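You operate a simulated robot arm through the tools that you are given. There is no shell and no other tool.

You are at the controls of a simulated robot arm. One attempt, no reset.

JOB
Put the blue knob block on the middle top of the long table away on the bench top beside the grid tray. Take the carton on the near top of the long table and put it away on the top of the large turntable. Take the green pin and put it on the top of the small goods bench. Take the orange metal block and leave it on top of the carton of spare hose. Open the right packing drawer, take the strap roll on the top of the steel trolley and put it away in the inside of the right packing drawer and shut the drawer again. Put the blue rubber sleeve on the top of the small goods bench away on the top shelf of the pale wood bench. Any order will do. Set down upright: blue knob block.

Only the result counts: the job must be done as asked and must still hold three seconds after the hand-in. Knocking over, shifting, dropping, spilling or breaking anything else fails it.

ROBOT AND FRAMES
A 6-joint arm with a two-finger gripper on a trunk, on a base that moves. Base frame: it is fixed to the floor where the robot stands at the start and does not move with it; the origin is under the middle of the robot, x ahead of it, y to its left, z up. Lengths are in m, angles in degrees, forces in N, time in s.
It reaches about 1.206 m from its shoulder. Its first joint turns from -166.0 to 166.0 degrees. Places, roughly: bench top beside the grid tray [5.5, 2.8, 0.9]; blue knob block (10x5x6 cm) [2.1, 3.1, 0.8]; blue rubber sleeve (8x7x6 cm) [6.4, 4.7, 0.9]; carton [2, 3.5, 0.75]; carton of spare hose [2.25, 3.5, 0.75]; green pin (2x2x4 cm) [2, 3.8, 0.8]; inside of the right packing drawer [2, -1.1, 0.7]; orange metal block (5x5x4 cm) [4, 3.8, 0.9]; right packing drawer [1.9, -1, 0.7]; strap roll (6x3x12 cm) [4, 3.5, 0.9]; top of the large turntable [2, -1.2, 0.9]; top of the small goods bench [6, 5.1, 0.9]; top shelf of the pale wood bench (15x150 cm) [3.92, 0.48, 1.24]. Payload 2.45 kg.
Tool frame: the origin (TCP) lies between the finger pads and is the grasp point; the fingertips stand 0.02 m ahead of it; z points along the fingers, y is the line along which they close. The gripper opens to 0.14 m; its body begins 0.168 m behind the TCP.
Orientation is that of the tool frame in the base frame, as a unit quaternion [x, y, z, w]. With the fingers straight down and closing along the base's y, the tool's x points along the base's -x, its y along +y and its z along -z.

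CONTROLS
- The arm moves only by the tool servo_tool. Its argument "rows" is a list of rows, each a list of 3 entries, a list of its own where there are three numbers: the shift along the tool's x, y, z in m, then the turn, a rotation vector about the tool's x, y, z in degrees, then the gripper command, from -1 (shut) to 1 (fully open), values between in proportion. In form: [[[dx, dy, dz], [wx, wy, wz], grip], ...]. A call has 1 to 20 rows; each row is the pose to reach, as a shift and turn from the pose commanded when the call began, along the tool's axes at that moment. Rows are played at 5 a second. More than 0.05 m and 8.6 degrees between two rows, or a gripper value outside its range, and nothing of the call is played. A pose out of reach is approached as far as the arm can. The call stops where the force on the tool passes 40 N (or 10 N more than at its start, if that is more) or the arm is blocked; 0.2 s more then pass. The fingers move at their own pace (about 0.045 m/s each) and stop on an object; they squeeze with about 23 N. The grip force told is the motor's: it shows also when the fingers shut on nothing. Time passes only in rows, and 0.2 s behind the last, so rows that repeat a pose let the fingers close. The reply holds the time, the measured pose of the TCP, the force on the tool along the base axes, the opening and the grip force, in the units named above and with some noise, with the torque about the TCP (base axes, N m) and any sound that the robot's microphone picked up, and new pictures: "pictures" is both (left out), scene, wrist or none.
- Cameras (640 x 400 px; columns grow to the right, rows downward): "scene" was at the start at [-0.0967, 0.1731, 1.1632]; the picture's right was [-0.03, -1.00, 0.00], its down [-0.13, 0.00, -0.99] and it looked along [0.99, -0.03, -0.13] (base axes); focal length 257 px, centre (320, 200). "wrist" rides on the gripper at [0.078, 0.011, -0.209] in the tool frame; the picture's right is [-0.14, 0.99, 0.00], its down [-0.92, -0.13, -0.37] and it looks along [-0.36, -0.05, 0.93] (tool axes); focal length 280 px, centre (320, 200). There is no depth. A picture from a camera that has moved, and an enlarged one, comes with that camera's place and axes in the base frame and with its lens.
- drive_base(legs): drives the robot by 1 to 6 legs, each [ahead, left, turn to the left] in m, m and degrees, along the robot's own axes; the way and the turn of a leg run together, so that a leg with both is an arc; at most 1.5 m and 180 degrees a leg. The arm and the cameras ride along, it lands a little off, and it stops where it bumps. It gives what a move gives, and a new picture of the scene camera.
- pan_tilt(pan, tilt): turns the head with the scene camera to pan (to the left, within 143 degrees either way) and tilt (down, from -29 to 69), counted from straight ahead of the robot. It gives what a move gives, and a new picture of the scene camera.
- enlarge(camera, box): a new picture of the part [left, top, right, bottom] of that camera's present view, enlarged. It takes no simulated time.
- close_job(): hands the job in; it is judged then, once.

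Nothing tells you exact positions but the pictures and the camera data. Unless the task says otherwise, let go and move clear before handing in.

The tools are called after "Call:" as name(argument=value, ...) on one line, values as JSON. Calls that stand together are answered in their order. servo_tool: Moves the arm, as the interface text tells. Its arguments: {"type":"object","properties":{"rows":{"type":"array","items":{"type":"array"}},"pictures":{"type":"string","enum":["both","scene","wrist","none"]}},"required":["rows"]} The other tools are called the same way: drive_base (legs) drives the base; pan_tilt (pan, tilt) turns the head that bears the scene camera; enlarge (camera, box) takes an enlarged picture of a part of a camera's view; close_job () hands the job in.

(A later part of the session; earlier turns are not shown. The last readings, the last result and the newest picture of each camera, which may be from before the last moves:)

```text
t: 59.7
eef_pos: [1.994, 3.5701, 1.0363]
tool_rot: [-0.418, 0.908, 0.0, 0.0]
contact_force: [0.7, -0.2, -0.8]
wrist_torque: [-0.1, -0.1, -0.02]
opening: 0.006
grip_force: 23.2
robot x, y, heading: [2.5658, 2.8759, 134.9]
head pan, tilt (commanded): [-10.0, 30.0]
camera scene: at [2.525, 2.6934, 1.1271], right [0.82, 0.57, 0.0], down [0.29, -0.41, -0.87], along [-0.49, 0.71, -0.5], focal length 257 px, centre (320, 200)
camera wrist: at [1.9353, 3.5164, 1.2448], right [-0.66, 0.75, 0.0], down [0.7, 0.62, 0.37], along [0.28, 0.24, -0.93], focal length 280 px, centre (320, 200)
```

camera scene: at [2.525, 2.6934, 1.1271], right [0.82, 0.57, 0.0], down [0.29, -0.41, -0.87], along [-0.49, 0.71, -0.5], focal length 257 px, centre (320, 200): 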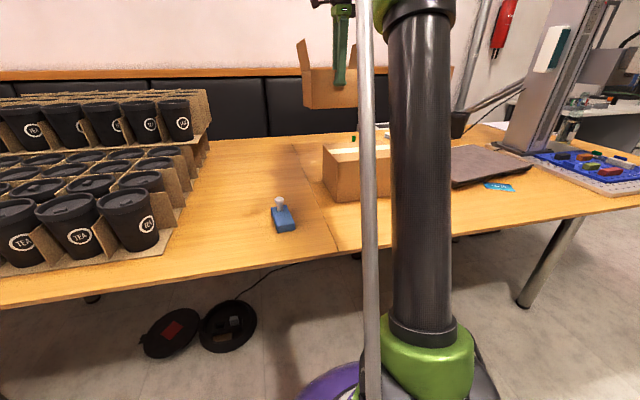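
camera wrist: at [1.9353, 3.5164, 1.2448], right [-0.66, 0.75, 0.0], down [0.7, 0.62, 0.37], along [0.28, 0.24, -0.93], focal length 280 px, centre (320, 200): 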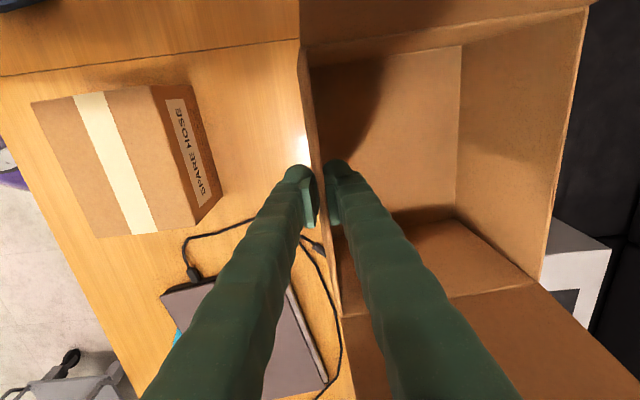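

The carton hangs level and the pin remains standing. I raise it more and pull it back toward the robot before backing away from the table.

Call:
servo_tool(rows=[[[0, 0, -0.04], [0, 0, 0], -1], [[0, 0, -0.08], [0, 0, 0], -1], [[0, -0.03, -0.1], [0, 0, 0], -1], [[0, -0.07, -0.1], [0, 0, 0], -1], [[0, -0.11, -0.1], [0, 0, 0], -1], [[0, -0.15, -0.1], [0, 0, 0], -1], [[0, -0.19, -0.1], [0, 0, 0], -1], [[0, -0.23, -0.1], [0, 0, 0], -1], [[0, -0.27, -0.1], [0, 0, 0], -1], [[0, -0.3, -0.1], [0, 0, 0], -1]], pictures="both")

Call:
drive_base(legs=[[-0.6, 0, 0]])

```text
t: 61.9
eef_pos: [2.2228, 3.3723, 1.1335]
tool_rot: [-0.418, 0.909, 0.0, -0.001]
contact_force: [-0.8, 0.0, -1.7]
wrist_torque: [-0.15, -0.16, 0.02]
opening: 0.0057
grip_force: 22.4
robot x, y, heading: [2.566, 2.8777, 134.9]
head pan, tilt (commanded): [-10.0, 30.0]
camera scene: at [2.525, 2.6935, 1.1271], right [0.82, 0.57, 0.0], down [0.29, -0.41, -0.87], along [-0.5, 0.71, -0.5], focal length 257 px, centre (320, 200)
camera wrist: at [2.1646, 3.3196, 1.3424], right [-0.66, 0.75, 0.0], down [0.7, 0.62, 0.37], along [0.28, 0.24, -0.93], focal length 280 px, centre (320, 200)
```

scene: 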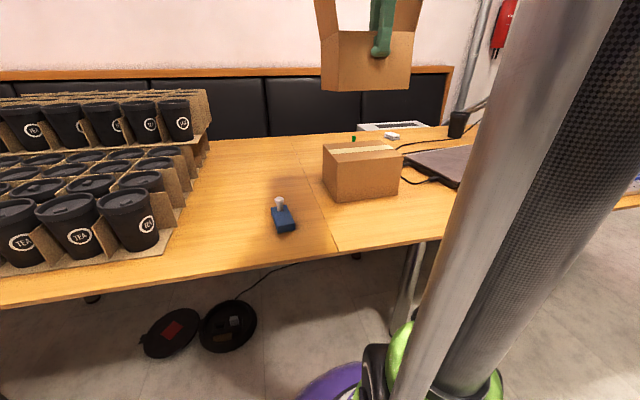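
wrist: 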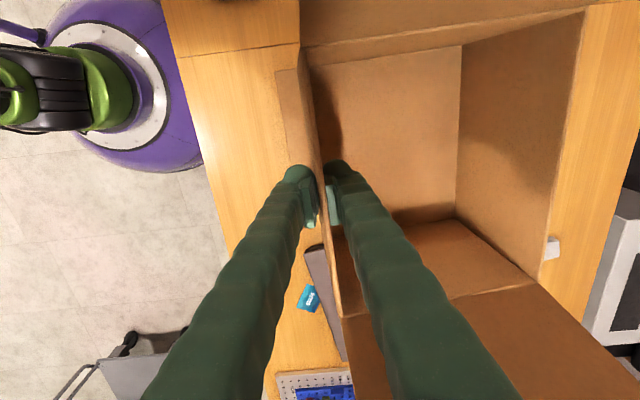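

```text
t: 65.3
eef_pos: [2.6449, 2.9463, 1.1349]
tool_rot: [-0.42, 0.907, 0.0, 0.0]
contact_force: [-0.9, -0.5, -1.1]
wrist_torque: [-0.08, -0.1, 0.01]
opening: 0.0058
grip_force: 23.4
robot x, y, heading: [2.992, 2.4501, 135.3]
head pan, tilt (commanded): [-10.0, 30.0]
camera scene: at [2.9513, 2.2682, 1.127], right [0.82, 0.58, 0.0], down [0.29, -0.41, -0.87], along [-0.5, 0.71, -0.5], focal length 257 px, centre (320, 200)
```

scene: 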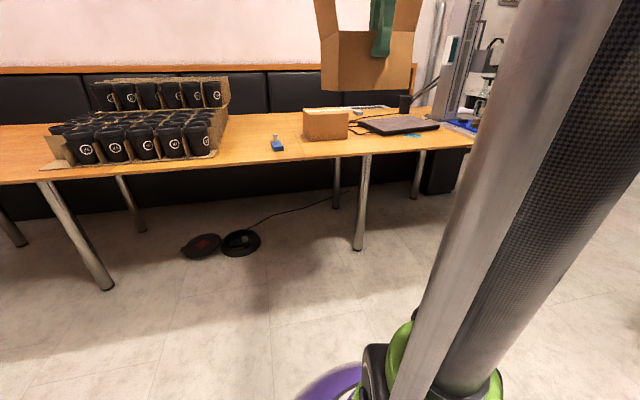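

The carton is clear of the table. I turn left 90°, drive along the aisle and then face the drawer bench.

Call:
drive_base(legs=[[0, 0, 90], [1.4, 0, 0], [1.4, 0, 0]])

Call:
pan_tilt(pan=60, tilt=15)

```text
t: 82.6
eef_pos: [0.4995, 0.1558, 1.1343]
tool_rot: [0.936, -0.351, 0.001, -0.001]
contact_force: [0.4, 0.2, -1.5]
wrist_torque: [0.11, -0.09, -0.02]
opening: 0.0062
grip_force: 23.2
robot x, y, heading: [1.0, 0.4933, -135.8]
head pan, tilt (commanded): [-10.0, 30.0]
camera scene: at [1.1841, 0.452, 1.127], right [-0.56, 0.83, 0.0], down [0.41, 0.28, -0.87], along [-0.71, -0.49, -0.5], focal length 257 px, centre (320, 200)
```

scene: 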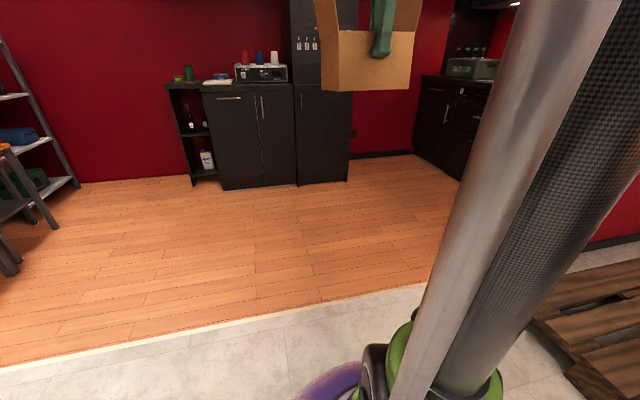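

```text
t: 84.0
eef_pos: [0.4998, 0.1566, 1.136]
tool_rot: [0.936, -0.351, 0.0, 0.0]
contact_force: [-0.1, 0.8, -1.6]
wrist_torque: [0.12, -0.06, -0.03]
opening: 0.0059
grip_force: 23.4
robot x, y, heading: [0.9972, 0.4934, -135.6]
head pan, tilt (commanded): [60.0, 15.0]
camera scene: at [1.2819, 0.4125, 1.1512], right [-0.97, -0.25, 0.0], down [-0.06, 0.25, -0.97], along [0.24, -0.94, -0.26], focal length 257 px, centre (320, 200)
```

scene: 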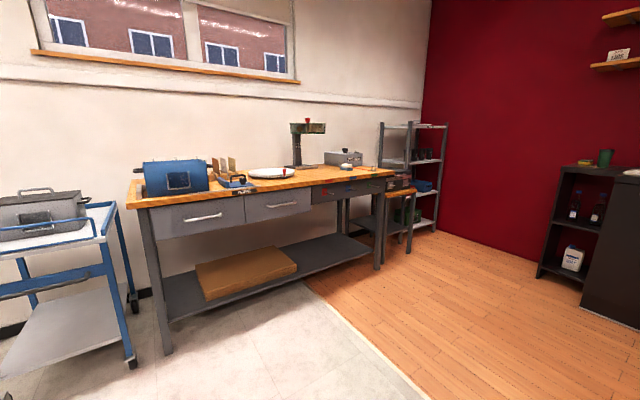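

I see the drawer bench: a white disc (the large turntable) on top, and two drawers with handles. I enlarge it.

Call:
enlarge(camera="scene", box=[120, 100, 440, 300])

Call:
enlarge(camera="scene", box=[200, 140, 360, 240])

```text
2.00 times, centred on (280, 200) of scene
camera zoom: at [1.2819, 0.4125, 1.1512], right [-0.97, -0.25, 0.0], down [-0.06, 0.25, -0.97], along [0.24, -0.94, -0.26], focal length 514 px, centre (400, 200)
```

zoom: 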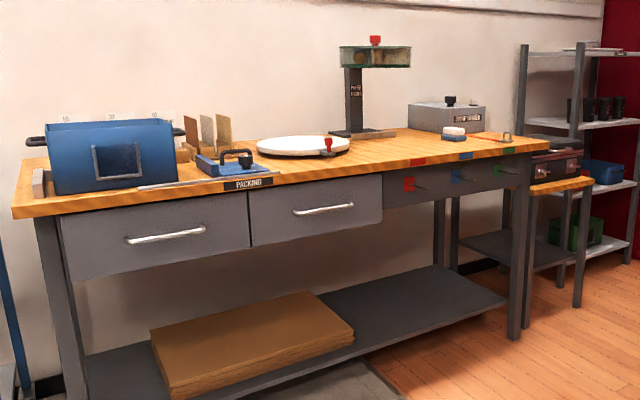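

```text
4.00 times, centred on (280, 190) of scene
camera zoom: at [1.2819, 0.4125, 1.1512], right [-0.97, -0.25, 0.0], down [-0.06, 0.25, -0.97], along [0.24, -0.94, -0.26], focal length 1028 px, centre (480, 240)
```

zoom: 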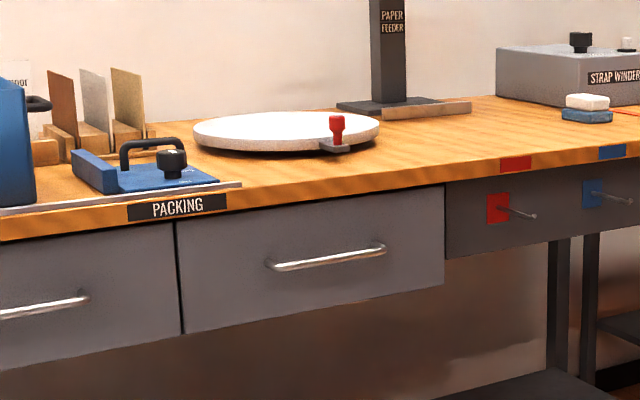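

The turntable disc (about 0.3 m wide) is at roughly (2.0, -1.15) with a red stop lever at its front rim; the right drawer's handle is below it. I drive on and turn to face the bench.

Call:
drive_base(legs=[[0.45, 0, 0.6], [0, 0, 90]])

Call:
pan_tilt(pan=0, tilt=15)

```text
t: 90.5
eef_pos: [1.0034, -0.3308, 1.1337]
tool_rot: [0.915, 0.404, 0.001, 0.0]
contact_force: [-0.1, -0.3, -1.8]
wrist_torque: [0.1, 0.1, 0.01]
opening: 0.006
grip_force: 23.3
robot x, y, heading: [0.6777, 0.1758, -46.8]
head pan, tilt (commanded): [60.0, 15.0]
camera scene: at [0.7652, 0.4566, 1.1513], right [0.23, -0.97, 0.0], down [-0.25, -0.06, -0.97], along [0.94, 0.22, -0.26], focal length 257 px, centre (320, 200)
```

scene: 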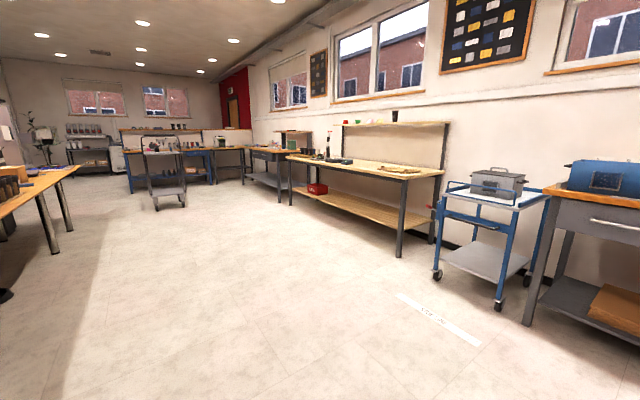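

```text
t: 91.8
eef_pos: [1.0023, -0.3322, 1.1349]
tool_rot: [0.915, 0.404, -0.001, 0.0]
contact_force: [-0.3, 0.0, -1.5]
wrist_torque: [0.09, 0.11, 0.0]
opening: 0.0059
grip_force: 22.9
robot x, y, heading: [0.6751, 0.1765, -47.0]
head pan, tilt (commanded): [0.0, 15.0]
camera scene: at [0.7382, 0.3672, 1.1512], right [-0.73, -0.68, 0.0], down [-0.18, 0.19, -0.97], along [0.66, -0.7, -0.26], focal length 257 px, centre (320, 200)
```

scene: 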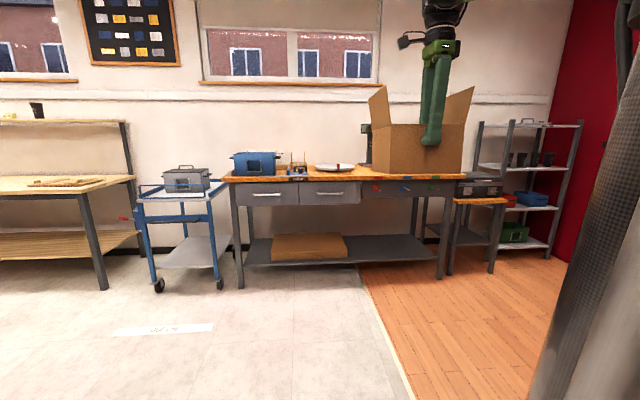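

The bench is straight ahead. I enlarge the turntable and drawer area to triangulate.

Call:
enlarge(camera="scene", box=[220, 130, 380, 230])

```text
4.00 times, centred on (300, 180) of scene
camera zoom: at [0.7382, 0.3672, 1.1512], right [-0.73, -0.68, 0.0], down [-0.18, 0.19, -0.97], along [0.66, -0.7, -0.26], focal length 1028 px, centre (400, 280)
```

zoom: 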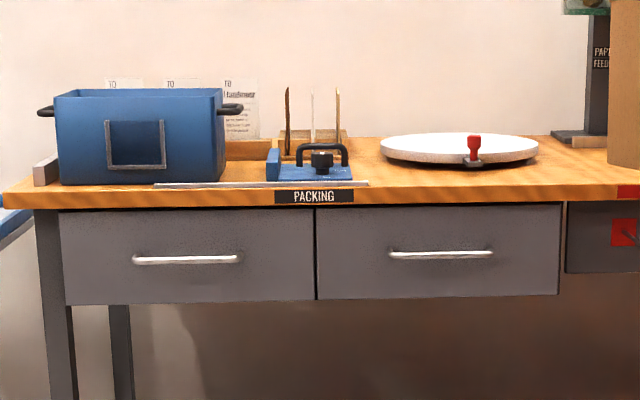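

Triangulated: turntable centre ≈ (2.03, -1.19, 0.88), drawer handle ≈ (1.857, -0.933, 0.737). I drive ahead 1.0 m toward the bench.

Call:
drive_base(legs=[[1.0, 0, 2.0]])

Call:
pan_tilt(pan=0, tilt=25)

Call:
servo_tool(rows=[[[0, 0, 0], [0, 0, 0], -1]], pictures="wrist")

```text
t: 97.0
eef_pos: [1.7147, -1.044, 1.1347]
tool_rot: [0.909, 0.417, 0.0, 0.0]
contact_force: [0.7, -0.1, -2.3]
wrist_torque: [0.09, 0.08, -0.04]
opening: 0.0061
grip_force: 22.3
robot x, y, heading: [1.3732, -0.5448, -45.3]
head pan, tilt (commanded): [0.0, 15.0]
camera scene: at [1.4299, -0.3536, 1.1512], right [-0.71, -0.7, 0.0], down [-0.18, 0.18, -0.97], along [0.68, -0.69, -0.26], focal length 257 px, centre (320, 200)
```

scene: 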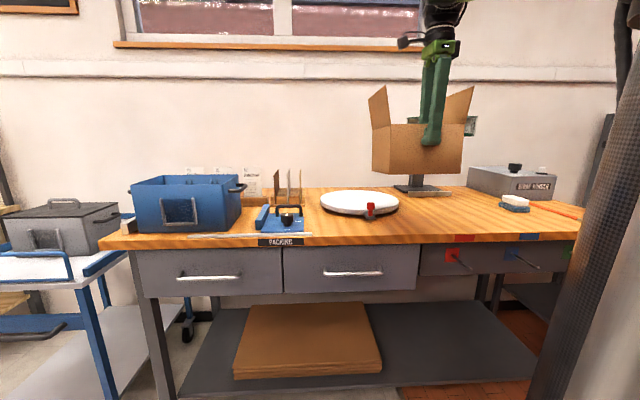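

```text
t: 97.7
eef_pos: [1.7151, -1.0433, 1.1352]
tool_rot: [0.909, 0.417, 0.0, 0.001]
contact_force: [0.5, -0.3, -1.9]
wrist_torque: [0.1, 0.07, 0.01]
opening: 0.0062
grip_force: 22.6
robot x, y, heading: [1.3719, -0.5474, -45.4]
head pan, tilt (commanded): [0.0, 25.0]
camera scene: at [1.429, -0.3527, 1.1351], right [-0.71, -0.7, 0.0], down [-0.3, 0.3, -0.91], along [0.64, -0.64, -0.42], focal length 257 px, centre (320, 200)
```

scene: 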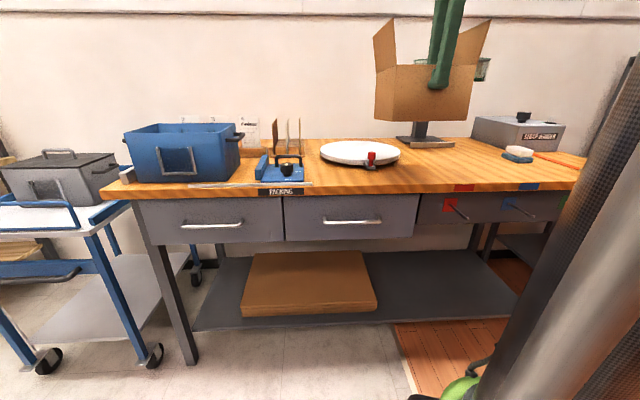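

```text
t: 98.1
eef_pos: [1.7154, -1.044, 1.134]
tool_rot: [0.909, 0.417, 0.0, 0.0]
contact_force: [0.2, -0.5, -2.0]
wrist_torque: [0.1, 0.12, 0.02]
opening: 0.006
grip_force: 23.4
robot x, y, heading: [1.3738, -0.5504, -45.0]
head pan, tilt (commanded): [0.0, 25.0]
camera wrist: at [1.7742, -0.9931, 1.3426], right [0.66, -0.75, 0.0], down [-0.7, -0.61, 0.37], along [-0.28, -0.24, -0.93], focal length 280 px, centre (320, 200)
```

wrist: 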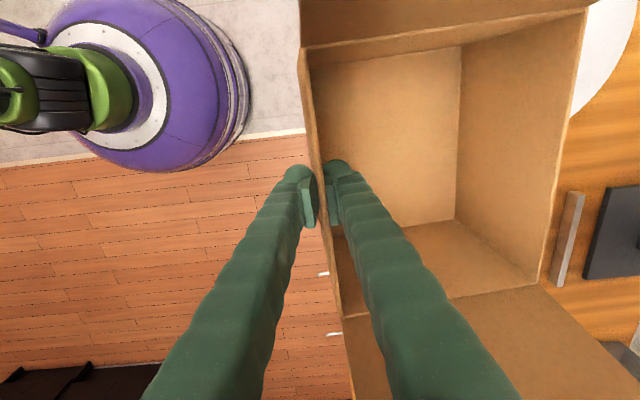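

The carton is in front of the bench, slightly right of the turntable. I enlarge the turntable for its exact centre.

Call:
enlarge(camera="scene", box=[280, 110, 440, 210])

```text
4.00 times, centred on (360, 160) of scene
camera zoom: at [1.429, -0.3526, 1.135], right [-0.71, -0.7, 0.0], down [-0.3, 0.3, -0.91], along [0.64, -0.64, -0.42], focal length 1028 px, centre (160, 360)
```

zoom: 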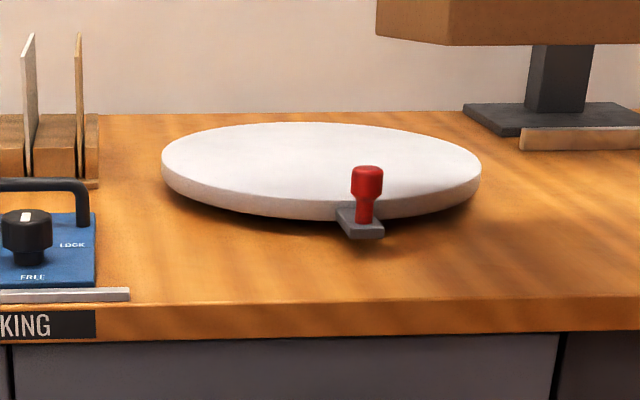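

The turntable top is at about (2.04, -1.20, 0.882), with the lever just in front of its rim. I move the carton above the disc and lower most of the way.

Call:
servo_tool(rows=[[[0.013, 0.04, 0], [0, 0, 0], -1], [[0.026, 0.08, 0], [0, 0, 0], -1], [[0.04, 0.12, 0], [0, 0, 0], -1], [[0.054, 0.16, 0], [0, 0, 0], -1], [[0.068, 0.2, 0], [0, 0, 0], -1], [[0.082, 0.24, 0], [0, 0, 0], -1], [[0.093, 0.272, 0], [0, 0, 0], -1], [[0.093, 0.272, 0.04], [0, 0, 0], -1], [[0.093, 0.272, 0.08], [0, 0, 0], -1], [[0.093, 0.272, 0.12], [0, 0, 0], -1], [[0.093, 0.272, 0.14], [0, 0, 0], -1]], pictures="both")

Call:
enlarge(camera="scene", box=[280, 80, 440, 180])

```text
t: 100.5
eef_pos: [1.9814, -1.1512, 0.9937]
tool_rot: [0.909, 0.417, 0.0, -0.001]
contact_force: [0.1, -0.1, -0.8]
wrist_torque: [0.09, -0.01, 0.02]
opening: 0.0062
grip_force: 23.3
robot x, y, heading: [1.3739, -0.5469, -45.3]
head pan, tilt (commanded): [0.0, 25.0]
camera scene: at [1.4291, -0.3527, 1.135], right [-0.71, -0.7, 0.0], down [-0.3, 0.3, -0.91], along [0.64, -0.64, -0.42], focal length 257 px, centre (320, 200)
camera wrist: at [2.0408, -1.1011, 1.2018], right [0.66, -0.75, 0.0], down [-0.7, -0.61, 0.37], along [-0.28, -0.24, -0.93], focal length 280 px, centre (320, 200)
```

scene: 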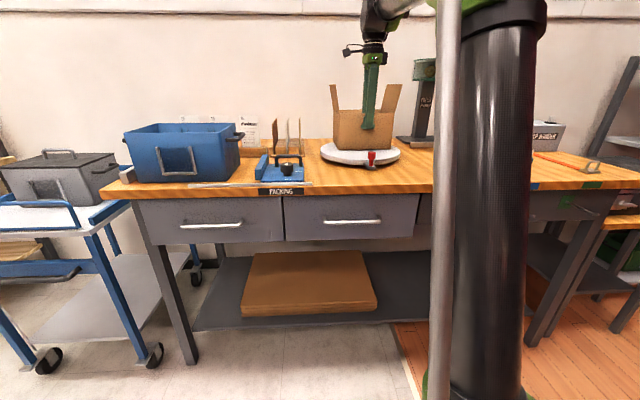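
wrist: 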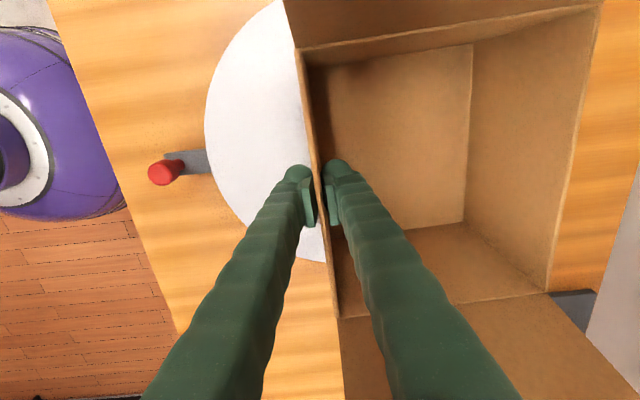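

```text
4.00 times, centred on (360, 130) of scene
camera zoom: at [1.4291, -0.3527, 1.135], right [-0.71, -0.7, 0.0], down [-0.3, 0.3, -0.91], along [0.64, -0.64, -0.42], focal length 1028 px, centre (160, 480)
```

zoom: 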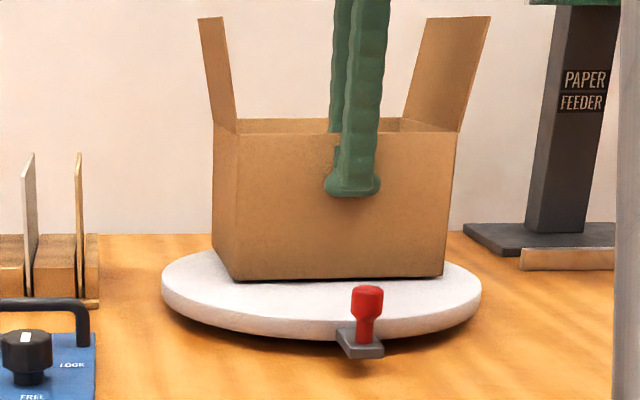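

The carton is just above the disc and well inside it. I lower gently until contact.

Call:
servo_tool(rows=[[[0, 0, 0.008], [0, 0, 0], -1], [[0, 0, 0.014], [0, 0, 0], -1], [[0, 0, 0.018], [0, 0, 0], -1], [[0, 0, 0.021], [0, 0, 0], -1], [[0, 0, 0.024], [0, 0, 0], -1], [[0, 0, 0.026], [0, 0, 0], -1], [[0, 0, 0.026], [0, 0, 0], -1]], pictures="none")

Call:
enlarge(camera="scene", box=[280, 80, 440, 180])

```text
t: 102.1
eef_pos: [1.9816, -1.1505, 0.9694]
tool_rot: [0.909, 0.418, 0.0, 0.0]
contact_force: [2.0, -0.6, 26.0]
wrist_torque: [-0.01, -0.06, -0.01]
opening: 0.0063
grip_force: 22.7
robot x, y, heading: [1.3723, -0.5454, -45.1]
head pan, tilt (commanded): [0.0, 25.0]
```

```text
4.00 times, centred on (360, 130) of scene
camera zoom: at [1.4286, -0.352, 1.1349], right [-0.71, -0.7, 0.0], down [-0.3, 0.3, -0.91], along [0.64, -0.64, -0.42], focal length 1028 px, centre (160, 480)
```

zoom: 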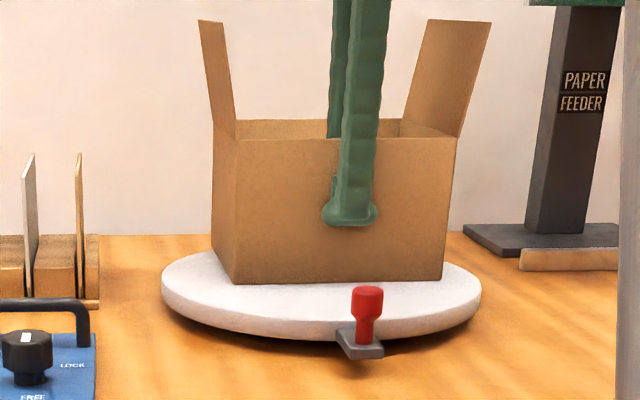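

The carton rests firmly on the turntable. I open the gripper and rise clear.

Call:
servo_tool(rows=[[[0, 0, -0.003], [0, 0, 0], -0.8], [[0, 0, -0.003], [0, 0, 0], -0.5], [[0, 0, -0.003], [0, 0, 0], -0.2], [[0, 0, -0.003], [0, 0, 0], -0.1], [[0, 0, -0.003], [0, 0, 0], -0.1], [[0, 0, -0.03], [0, 0, 0], -0.1], [[0, 0, -0.06], [0, 0, 0], -0.1], [[0, 0, -0.1], [0, 0, 0], -0.1], [[0, 0, -0.14], [0, 0, 0], -0.1], [[0, 0, -0.18], [0, 0, 0], -0.1]], pictures="both")

```text
t: 104.3
eef_pos: [1.9818, -1.1505, 1.1482]
tool_rot: [0.909, 0.417, 0.0, 0.0]
contact_force: [-0.4, 0.4, -0.4]
wrist_torque: [0.03, 0.02, 0.0]
opening: 0.063
grip_force: 0.0
robot x, y, heading: [1.3755, -0.5474, -45.1]
head pan, tilt (commanded): [0.0, 25.0]
camera scene: at [1.4291, -0.3527, 1.135], right [-0.71, -0.7, 0.0], down [-0.3, 0.3, -0.91], along [0.64, -0.64, -0.42], focal length 257 px, centre (320, 200)
camera wrist: at [2.0412, -1.0989, 1.3559], right [0.66, -0.75, 0.0], down [-0.7, -0.61, 0.37], along [-0.28, -0.24, -0.93], focal length 280 px, centre (320, 200)
```

scene: 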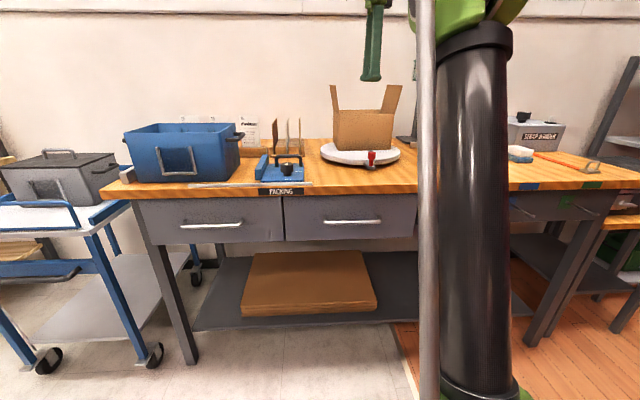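
wrist: 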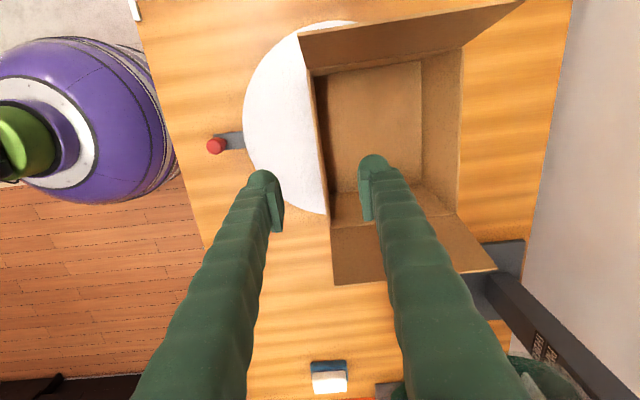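

The carton stands on the turntable. Next I retract, back the base off, and set up a horizontal grasp for the right drawer's handle.

Call:
servo_tool(rows=[[[0, 0, -0.03], [0, 0, 0], 0], [[0, -0.03, -0.06], [0, 0, 0], 0], [[0, -0.07, -0.07], [0, 0, 0], 0], [[0, -0.11, -0.07], [0, 0, 0], 0], [[0, -0.15, -0.07], [0, 0, 0], 0], [[0, -0.19, -0.07], [0, 0, 2], 0], [[0, -0.23, -0.07], [0, 0, 4], 0], [[0, -0.27, -0.07], [0, 0, 4.3], 0], [[0, -0.3, -0.07], [0, 0, 4.3], 0]], pictures="none")

Call:
drive_base(legs=[[-0.5, 0, 0]])

```text
t: 106.3
eef_pos: [1.7538, -0.9545, 1.219]
tool_rot: [0.924, 0.383, 0.0, 0.0]
contact_force: [0.5, 0.0, 0.1]
wrist_torque: [0.02, 0.06, -0.02]
opening: 0.07
grip_force: 0.1
robot x, y, heading: [1.3699, -0.5452, -45.2]
head pan, tilt (commanded): [0.0, 25.0]
```

```text
t: 109.3
eef_pos: [1.4065, -0.5996, 1.2207]
tool_rot: [0.922, 0.388, 0.0, -0.001]
contact_force: [-0.3, -0.4, 0.1]
wrist_torque: [0.0, 0.01, 0.03]
opening: 0.0702
grip_force: 0.0
robot x, y, heading: [1.0207, -0.1957, -44.8]
head pan, tilt (commanded): [0.0, 25.0]
camera scene: at [1.0746, -0.0009, 1.135], right [-0.7, -0.71, 0.0], down [-0.3, 0.3, -0.91], along [0.65, -0.64, -0.42], focal length 257 px, centre (320, 200)
```

scene: 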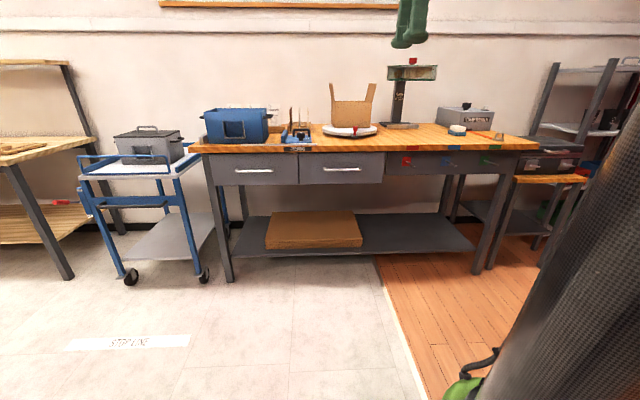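

Now I pitch the gripper to point horizontally toward the bench with the fingers closing vertically, and lower it partway.

Call:
servo_tool(rows=[[[0, 0.03, 0], [-8, 0, 0], 0], [[0, 0.06, 0], [-16, 0, 0], 0], [[0, 0.09, 0], [-24, 0, 0], 0], [[0, 0.12, 0], [-32, 0, 0], 0], [[0, 0.15, 0.02], [-40, 0, 0], 0], [[0, 0.18, 0.05], [-48, 0, 0], 0], [[0, 0.2, 0.09], [-56, 0, 0], 0], [[0, 0.2, 0.13], [-64, 0, 0], 0], [[0, 0.2, 0.17], [-72, 0, 0], 0], [[0, 0.2, 0.21], [-80, 0, 0], 0], [[0, 0.2, 0.25], [-86, 0, 0], 0], [[0, 0.2, 0.29], [-90, 0, 0], 0], [[0, 0.2, 0.33], [-90, 0, 0], 0]], pictures="both")

```text
t: 112.1
eef_pos: [1.5481, -0.741, 0.8892]
tool_rot: [0.651, 0.276, 0.273, 0.653]
contact_force: [0.8, 0.0, -0.6]
wrist_torque: [0.0, -0.01, 0.0]
opening: 0.07
grip_force: 0.0
robot x, y, heading: [1.0226, -0.1935, -44.6]
head pan, tilt (commanded): [0.0, 25.0]
camera scene: at [1.0745, -0.0008, 1.135], right [-0.7, -0.71, 0.0], down [-0.3, 0.3, -0.91], along [0.65, -0.64, -0.42], focal length 257 px, centre (320, 200)
camera wrist: at [1.4538, -0.5393, 0.8986], right [-0.09, -0.09, 0.99], down [-0.91, -0.4, -0.12], along [0.41, -0.91, -0.05], focal length 280 px, centre (320, 200)
```

scene: 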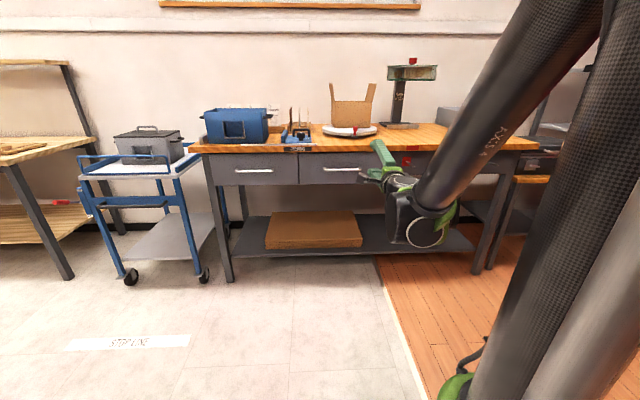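
wrist: 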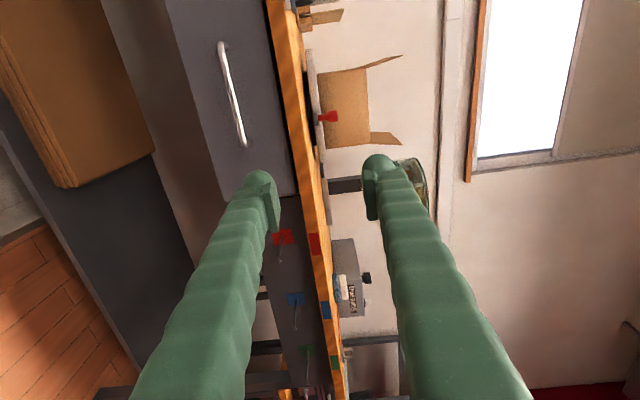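

The handle is clearly seen: centre near u=0.66, z≈0.738 at (1.85, -0.915). I move the gripper to just in front of it and check.

Call:
servo_tool(rows=[[[0.02, -0.03, 0], [0, 0, 0], 0], [[0.04, -0.06, 0.02], [0, 0, 0], 0], [[0.06, -0.09, 0.05], [0, 0, 0], 0], [[0.08, -0.12, 0.08], [0, 0, 0], 0], [[0.091, -0.151, 0.11], [0, 0, 0], 0], [[0.091, -0.151, 0.15], [0, 0, 0], 0], [[0.091, -0.151, 0.19], [0, 0, 0], 0], [[0.091, -0.151, 0.23], [0, 0, 0], 0], [[0.091, -0.151, 0.25], [0, 0, 0], 0]], pictures="both")

Call:
enlarge(camera="wrist", box=[160, 80, 480, 280])

```text
t: 114.1
eef_pos: [1.7928, -0.8499, 0.7381]
tool_rot: [0.652, 0.274, 0.274, 0.652]
contact_force: [0.0, -0.6, 0.3]
wrist_torque: [-0.02, 0.01, 0.01]
opening: 0.0698
grip_force: 0.0
robot x, y, heading: [1.0201, -0.1977, -44.5]
head pan, tilt (commanded): [0.0, 25.0]
camera scene: at [1.0747, -0.0009, 1.135], right [-0.7, -0.71, 0.0], down [-0.3, 0.3, -0.91], along [0.65, -0.64, -0.42], focal length 257 px, centre (320, 200)
camera wrist: at [1.6981, -0.65, 0.7483], right [-0.1, -0.1, 0.99], down [-0.91, -0.4, -0.13], along [0.41, -0.91, -0.05], focal length 280 px, centre (320, 200)
```

scene: 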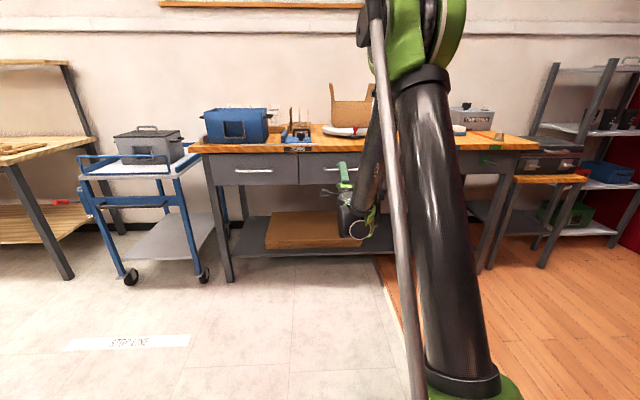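
wrist: 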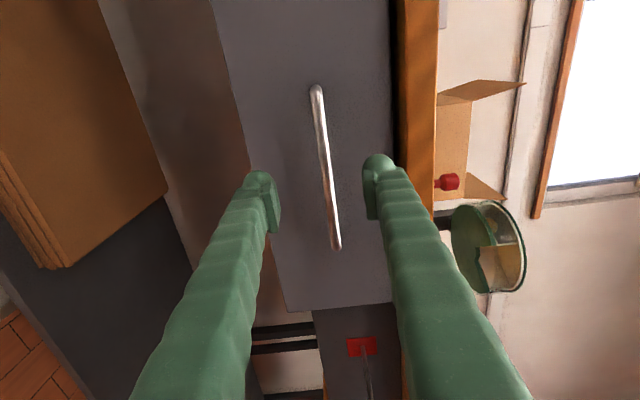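

```text
2.00 times, centred on (320, 180) of wrist
camera zoom: at [1.6981, -0.65, 0.7483], right [-0.1, -0.1, 0.99], down [-0.91, -0.4, -0.13], along [0.41, -0.91, -0.05], focal length 561 px, centre (320, 240)
```

zoom: 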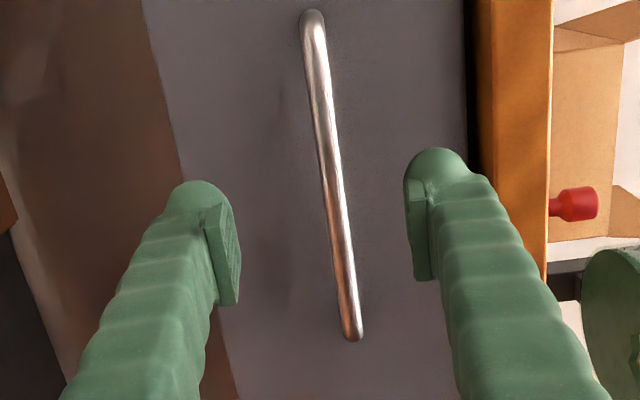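

The bar sits midway between the fingers, about 8.5 cm ahead. I move in 0.08 m and close on it.

Call:
servo_tool(rows=[[[0, 0.003, 0.03], [0, 0, 0], 0], [[0, 0.004, 0.06], [0, 0, 0], 0], [[0, 0.004, 0.075], [0, 0, 0], 0], [[0, 0.004, 0.083], [0, 0, 0], 0], [[0, 0.004, 0.083], [0, 0, 0], -0.5], [[0, 0.004, 0.083], [0, 0, 0], -1], [[0, 0.004, 0.083], [0, 0, 0], -1], [[0, 0.004, 0.083], [0, 0, 0], -1], [[0, 0.004, 0.083], [0, 0, 0], -1], [[0, 0.004, 0.083], [0, 0, 0], -1]], pictures="both")

```text
t: 115.5
eef_pos: [1.8512, -0.9073, 0.7421]
tool_rot: [0.652, 0.274, 0.274, 0.652]
contact_force: [-9.3, 8.1, -12.6]
wrist_torque: [0.49, 0.74, 0.13]
opening: 0.0253
grip_force: 8.3
robot x, y, heading: [1.0207, -0.1986, -44.6]
head pan, tilt (commanded): [0.0, 25.0]
stopped in row 7: the force on the tool passed its limit at 44 N (the readings are from after the stop); the commanded pose is now the measured one
camera scene: at [1.074, -0.0003, 1.135], right [-0.7, -0.71, 0.0], down [-0.3, 0.3, -0.91], along [0.65, -0.64, -0.42], focal length 257 px, centre (320, 200)
camera wrist: at [1.7544, -0.7056, 0.7527], right [-0.1, -0.1, 0.99], down [-0.91, -0.4, -0.13], along [0.41, -0.91, -0.05], focal length 280 px, centre (320, 200)
```

scene: 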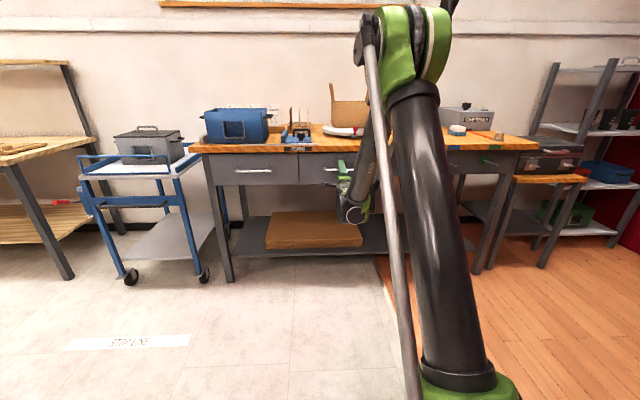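
wrist: 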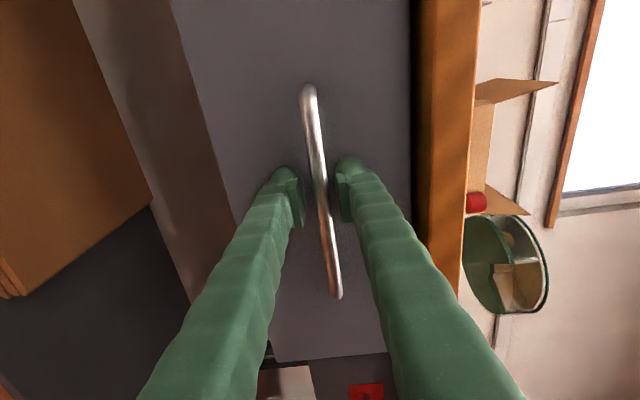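

The lower finger touches the bar first and the tips brush the drawer front. I shift down and back slightly and continue closing.

Call:
servo_tool(rows=[[[0, -0.003, -0.004], [0, 0, 0], -0.6], [[0, -0.006, -0.008], [0, 0, 0], -0.6], [[0, -0.006, -0.008], [0, 0, 0], -0.7], [[0, -0.006, -0.008], [0, 0, 0], -0.8], [[0, -0.006, -0.008], [0, 0, 0], -0.9], [[0, -0.006, -0.008], [0, 0, 0], -1], [[0, -0.006, -0.008], [0, 0, 0], -1], [[0, -0.006, -0.008], [0, 0, 0], -1]], pictures="wrist")

```text
t: 117.0
eef_pos: [1.8443, -0.9004, 0.741]
tool_rot: [0.651, 0.275, 0.274, 0.652]
contact_force: [1.9, -3.2, 51.4]
wrist_torque: [0.39, 0.4, -0.09]
opening: 0.0164
grip_force: 23.3
robot x, y, heading: [1.0204, -0.1926, -44.6]
head pan, tilt (commanded): [0.0, 25.0]
stopped in row 7: the force on the tool passed its limit at 44 N (the readings are from after the stop); the commanded pose is now the measured one
camera wrist: at [1.7494, -0.6997, 0.7497], right [-0.1, -0.1, 0.99], down [-0.91, -0.4, -0.13], along [0.41, -0.91, -0.05], focal length 280 px, centre (320, 200)
```

wrist: 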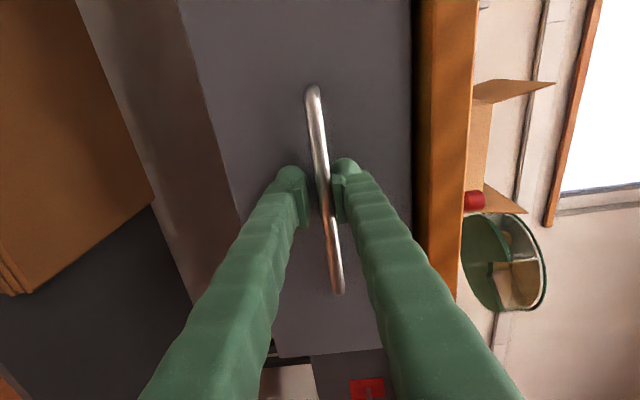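

The bar is now gripped (16 mm) but the tool is a bit low; I ease up slightly and read the force.

Call:
servo_tool(rows=[[[0, 0.001, 0], [0, 0, 0], -1], [[0, 0.002, 0], [0, 0, 0], -1]], pictures="none")

```text
t: 117.6
eef_pos: [1.8437, -0.9005, 0.7433]
tool_rot: [0.651, 0.274, 0.274, 0.652]
contact_force: [0.0, -3.9, 51.3]
wrist_torque: [0.33, 0.37, -0.06]
opening: 0.0134
grip_force: 22.9
robot x, y, heading: [1.0206, -0.1945, -44.5]
head pan, tilt (commanded): [0.0, 25.0]
```

Call:
servo_tool(rows=[[[0, 0.002, 0], [0, 0, 0], -1], [[0, 0.004, 0], [0, 0, 0], -1], [[0, 0.004, 0], [0, 0, 0], -1]], pictures="wrist")

```text
t: 118.4
eef_pos: [1.8454, -0.9004, 0.7439]
tool_rot: [0.652, 0.273, 0.275, 0.652]
contact_force: [-0.6, -1.3, 35.9]
wrist_torque: [0.25, 0.25, -0.01]
opening: 0.0062
grip_force: 34.3
robot x, y, heading: [1.023, -0.1928, -44.7]
head pan, tilt (commanded): [0.0, 25.0]
camera wrist: at [1.7495, -0.6999, 0.7545], right [-0.1, -0.1, 0.99], down [-0.91, -0.4, -0.13], along [0.41, -0.91, -0.05], focal length 280 px, centre (320, 200)
```

wrist: 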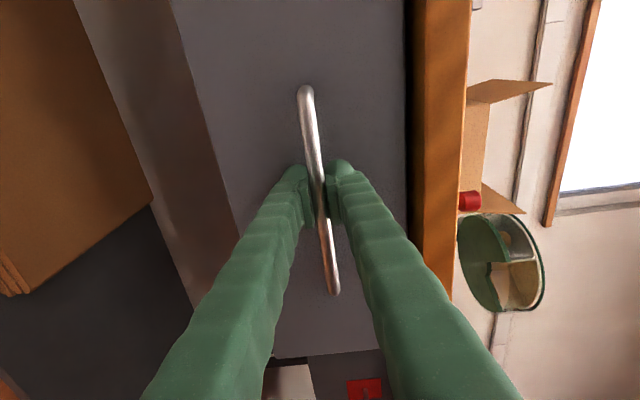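

The grip on the bar is firm. I pull gently to see whether the drawer follows.

Call:
servo_tool(rows=[[[0, 0, -0.01], [0, 0, 0], -1], [[0, 0, -0.02], [0, 0, 0], -1], [[0, 0, -0.03], [0, 0, 0], -1], [[0, 0, -0.045], [0, 0, 0], -1], [[0, 0, -0.06], [0, 0, 0], -1]], pictures="both")

```text
t: 119.6
eef_pos: [1.7981, -0.8589, 0.745]
tool_rot: [0.651, 0.273, 0.273, 0.653]
contact_force: [-13.7, -14.1, 32.1]
wrist_torque: [0.2, 0.28, 0.2]
opening: 0.006
grip_force: 34.0
robot x, y, heading: [1.0221, -0.1968, -44.9]
head pan, tilt (commanded): [0.0, 25.0]
camera scene: at [1.073, -0.0003, 1.135], right [-0.7, -0.71, 0.0], down [-0.3, 0.3, -0.91], along [0.65, -0.64, -0.42], focal length 257 px, centre (320, 200)
camera wrist: at [1.704, -0.658, 0.7546], right [-0.1, -0.1, 0.99], down [-0.91, -0.4, -0.13], along [0.41, -0.91, -0.05], focal length 280 px, centre (320, 200)
```

scene: 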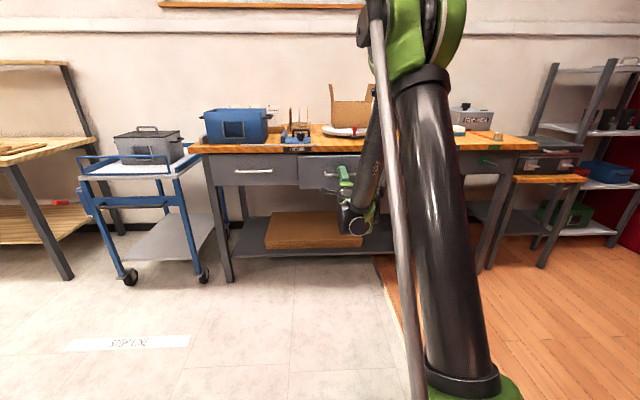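
wrist: 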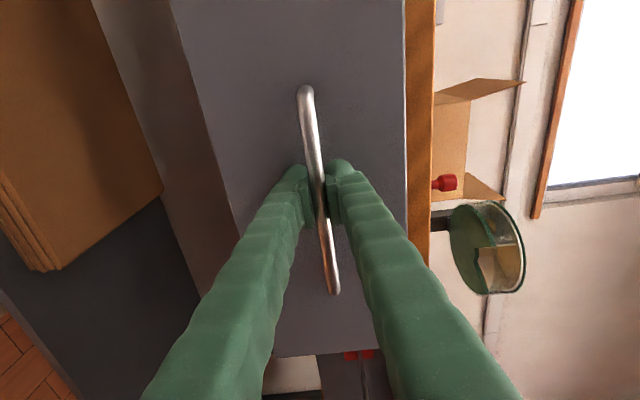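

The drawer is opening. I keep pulling, easing the sideways load slightly as I go.

Call:
servo_tool(rows=[[[-0.002, 0.001, -0.01], [0, 0, 0], -1], [[-0.002, 0.002, -0.03], [0, 0, 0], -1], [[-0.003, 0.002, -0.05], [0, 0, 0], -1], [[-0.003, 0.002, -0.07], [0, 0, 0], -1], [[-0.004, 0.002, -0.09], [0, 0, 0], -1]], pictures="none")

```text
t: 120.8
eef_pos: [1.7339, -0.7997, 0.7451]
tool_rot: [0.652, 0.274, 0.273, 0.652]
contact_force: [-21.1, -23.8, -6.5]
wrist_torque: [-0.07, -0.05, 0.2]
opening: 0.006
grip_force: 34.3
robot x, y, heading: [1.0212, -0.1961, -44.7]
head pan, tilt (commanded): [0.0, 25.0]
```

Call:
servo_tool(rows=[[[-0.003, -0.001, -0.005], [0, 0, 0], -1], [[-0.005, -0.001, -0.02], [0, 0, 0], -1], [[-0.007, -0.001, -0.04], [0, 0, 0], -1], [[-0.009, -0.001, -0.06], [0, 0, 0], -1]], pictures="none")

```text
t: 121.8
eef_pos: [1.6896, -0.7598, 0.7454]
tool_rot: [0.651, 0.277, 0.275, 0.651]
contact_force: [10.6, 9.0, 8.6]
wrist_torque: [0.08, -0.01, 0.0]
opening: 0.0062
grip_force: 34.2
robot x, y, heading: [1.017, -0.1917, -44.6]
head pan, tilt (commanded): [0.0, 25.0]
```

Call:
servo_tool(rows=[[[0.002, 0, -0.02], [0, 0, 0], -1], [[0.001, 0, -0.04], [0, 0, 0], -1], [[0, 0, -0.06], [0, 0, 0], -1], [[-0.001, 0, -0.08], [0, 0, 0], -1], [[-0.002, 0, -0.1], [0, 0, 0], -1]], pictures="both")

```text
t: 122.5
eef_pos: [1.6563, -0.7294, 0.744]
tool_rot: [0.65, 0.275, 0.275, 0.652]
contact_force: [2.0, 0.3, 29.7]
wrist_torque: [0.25, 0.19, 0.02]
opening: 0.006
grip_force: 34.9
robot x, y, heading: [1.0222, -0.1921, -44.8]
head pan, tilt (commanded): [0.0, 25.0]
stopped in row 3: the force on the tool passed its limit at 43 N (the readings are from after the stop); the commanded pose is now the measured one
camera scene: at [1.0734, 0.0004, 1.1349], right [-0.7, -0.71, 0.0], down [-0.3, 0.3, -0.91], along [0.65, -0.64, -0.42], focal length 257 px, centre (320, 200)
camera wrist: at [1.5602, -0.5294, 0.7545], right [-0.1, -0.1, 0.99], down [-0.91, -0.4, -0.13], along [0.41, -0.91, -0.05], focal length 280 px, centre (320, 200)
```

scene: 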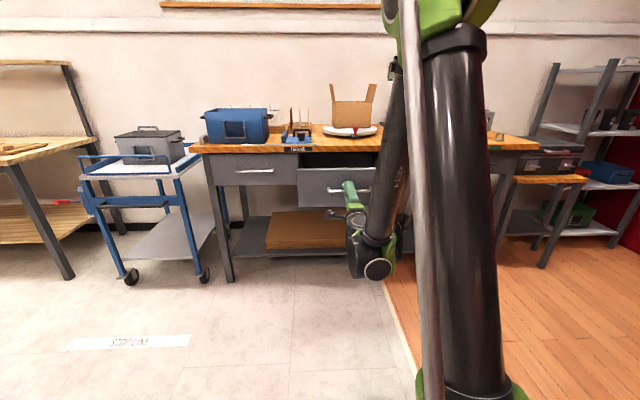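
wrist: 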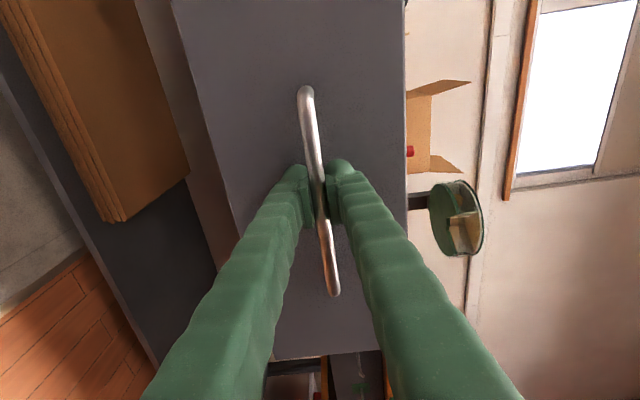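

The drawer is open about 0.26 m. I check whether that is its stop with one more small pull.

Call:
servo_tool(rows=[[[0, 0.002, -0.005], [0, 0, 0], -1], [[0, 0.002, -0.015], [0, 0, 0], -1], [[-0.001, 0.002, -0.025], [0, 0, 0], -1]], pictures="none")

```text
t: 123.2
eef_pos: [1.6432, -0.7197, 0.7455]
tool_rot: [0.653, 0.275, 0.275, 0.65]
contact_force: [-1.0, 1.1, -37.6]
wrist_torque: [-0.15, -0.28, 0.01]
opening: 0.006
grip_force: 34.2
out of reach, approached as far as the arm can: row 3
robot x, y, heading: [1.0215, -0.1972, -44.3]
head pan, tilt (commanded): [0.0, 25.0]
stopped in row 3: the force on the tool passed its limit at 51 N (the readings are from after the stop); the commanded pose is now the measured one
```

The arm is at its inner limit with the drawer open about 0.28 m, which is enough. I release the bar and back the base away.

Call:
servo_tool(rows=[[[0, -0.001, 0], [0, 0, 0], -0.8], [[0, -0.001, 0], [0, 0, 0], -0.5], [[0, -0.001, 0], [0, 0, 0], -0.2], [[0, -0.001, 0], [0, 0, 0], 0], [[0, -0.001, 0], [0, 0, 0], 0], [[0, -0.001, 0], [0, 0, 0], 0]], pictures="none")

Call:
drive_base(legs=[[-0.4, 0, 0]])

Call:
enlarge(camera="scene", box=[180, 80, 420, 230])

```text
t: 124.6
eef_pos: [1.6437, -0.7195, 0.7454]
tool_rot: [0.653, 0.276, 0.275, 0.65]
contact_force: [0.5, 0.8, -0.6]
wrist_torque: [-0.02, -0.03, -0.01]
opening: 0.07
grip_force: 0.1
robot x, y, heading: [1.02, -0.1938, -44.4]
head pan, tilt (commanded): [0.0, 25.0]
```

```text
t: 127.1
eef_pos: [1.3603, -0.4374, 0.7451]
tool_rot: [0.652, 0.276, 0.275, 0.65]
contact_force: [-0.7, 0.0, 0.2]
wrist_torque: [-0.01, -0.01, -0.03]
opening: 0.07
grip_force: 0.0
robot x, y, heading: [0.7316, 0.0873, -44.2]
head pan, tilt (commanded): [0.0, 25.0]
camera scene: at [0.7877, 0.2803, 1.135], right [-0.7, -0.71, 0.0], down [-0.3, 0.3, -0.91], along [0.65, -0.63, -0.42], focal length 257 px, centre (320, 200)
```

scene: 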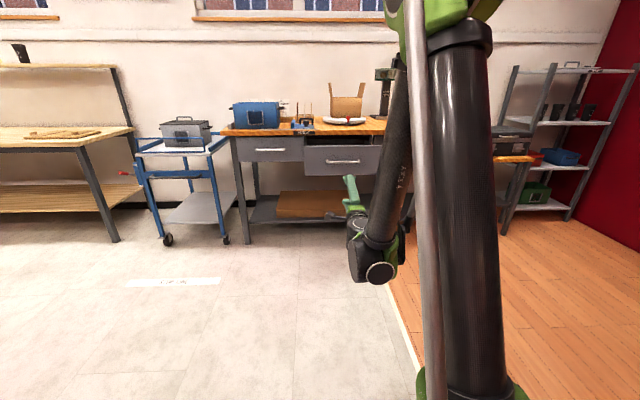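

```text
2.67 times, centred on (300, 155) of scene
camera zoom: at [0.7877, 0.2803, 1.135], right [-0.7, -0.71, 0.0], down [-0.3, 0.3, -0.91], along [0.65, -0.63, -0.42], focal length 686 px, centre (373, 320)
```

zoom: 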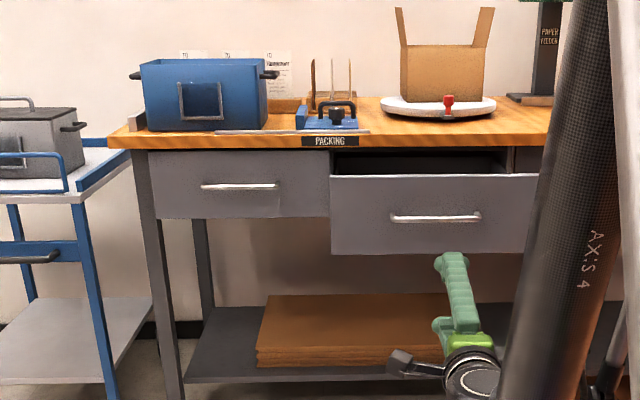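

The drawer stands open and the carton is settled on the turntable. I return the arm to a raised, fingers-down travel pose.

Call:
servo_tool(rows=[[[0, 0.04, 0], [0, 0, 0], 0.5], [[0, 0.08, 0], [8, 0, 0], 1], [[0, 0.12, 0], [16, 0, 0], 1], [[0, 0.16, 0], [24, 0, 0], 1], [[0, 0.2, -0.01], [32, 0, 0], 1], [[0, 0.24, -0.03], [40, 0, 0], 1], [[0, 0.28, -0.05], [48, 0, 0], 1], [[0, 0.32, -0.07], [56, 0, 0], 1], [[0, 0.36, -0.09], [64, 0, 0], 1], [[0, 0.38, -0.12], [72, 0, 0], 1], [[0, 0.38, -0.15], [80, 0, 0], 1], [[0, 0.38, -0.18], [88, 0, 0], 1], [[0, 0.38, -0.2], [90, 0, 0], 1]], pictures="none")

```text
t: 129.9
eef_pos: [1.2156, -0.298, 1.1268]
tool_rot: [0.911, 0.387, -0.113, 0.083]
contact_force: [0.5, 0.0, -0.4]
wrist_torque: [0.0, 0.02, -0.02]
opening: 0.1402
grip_force: 0.1
out of reach, approached as far as the arm can: row 5, 6, 7, 8, 9, 10, 11, 12, 13
robot x, y, heading: [0.7347, 0.0873, -44.5]
head pan, tilt (commanded): [0.0, 25.0]
```

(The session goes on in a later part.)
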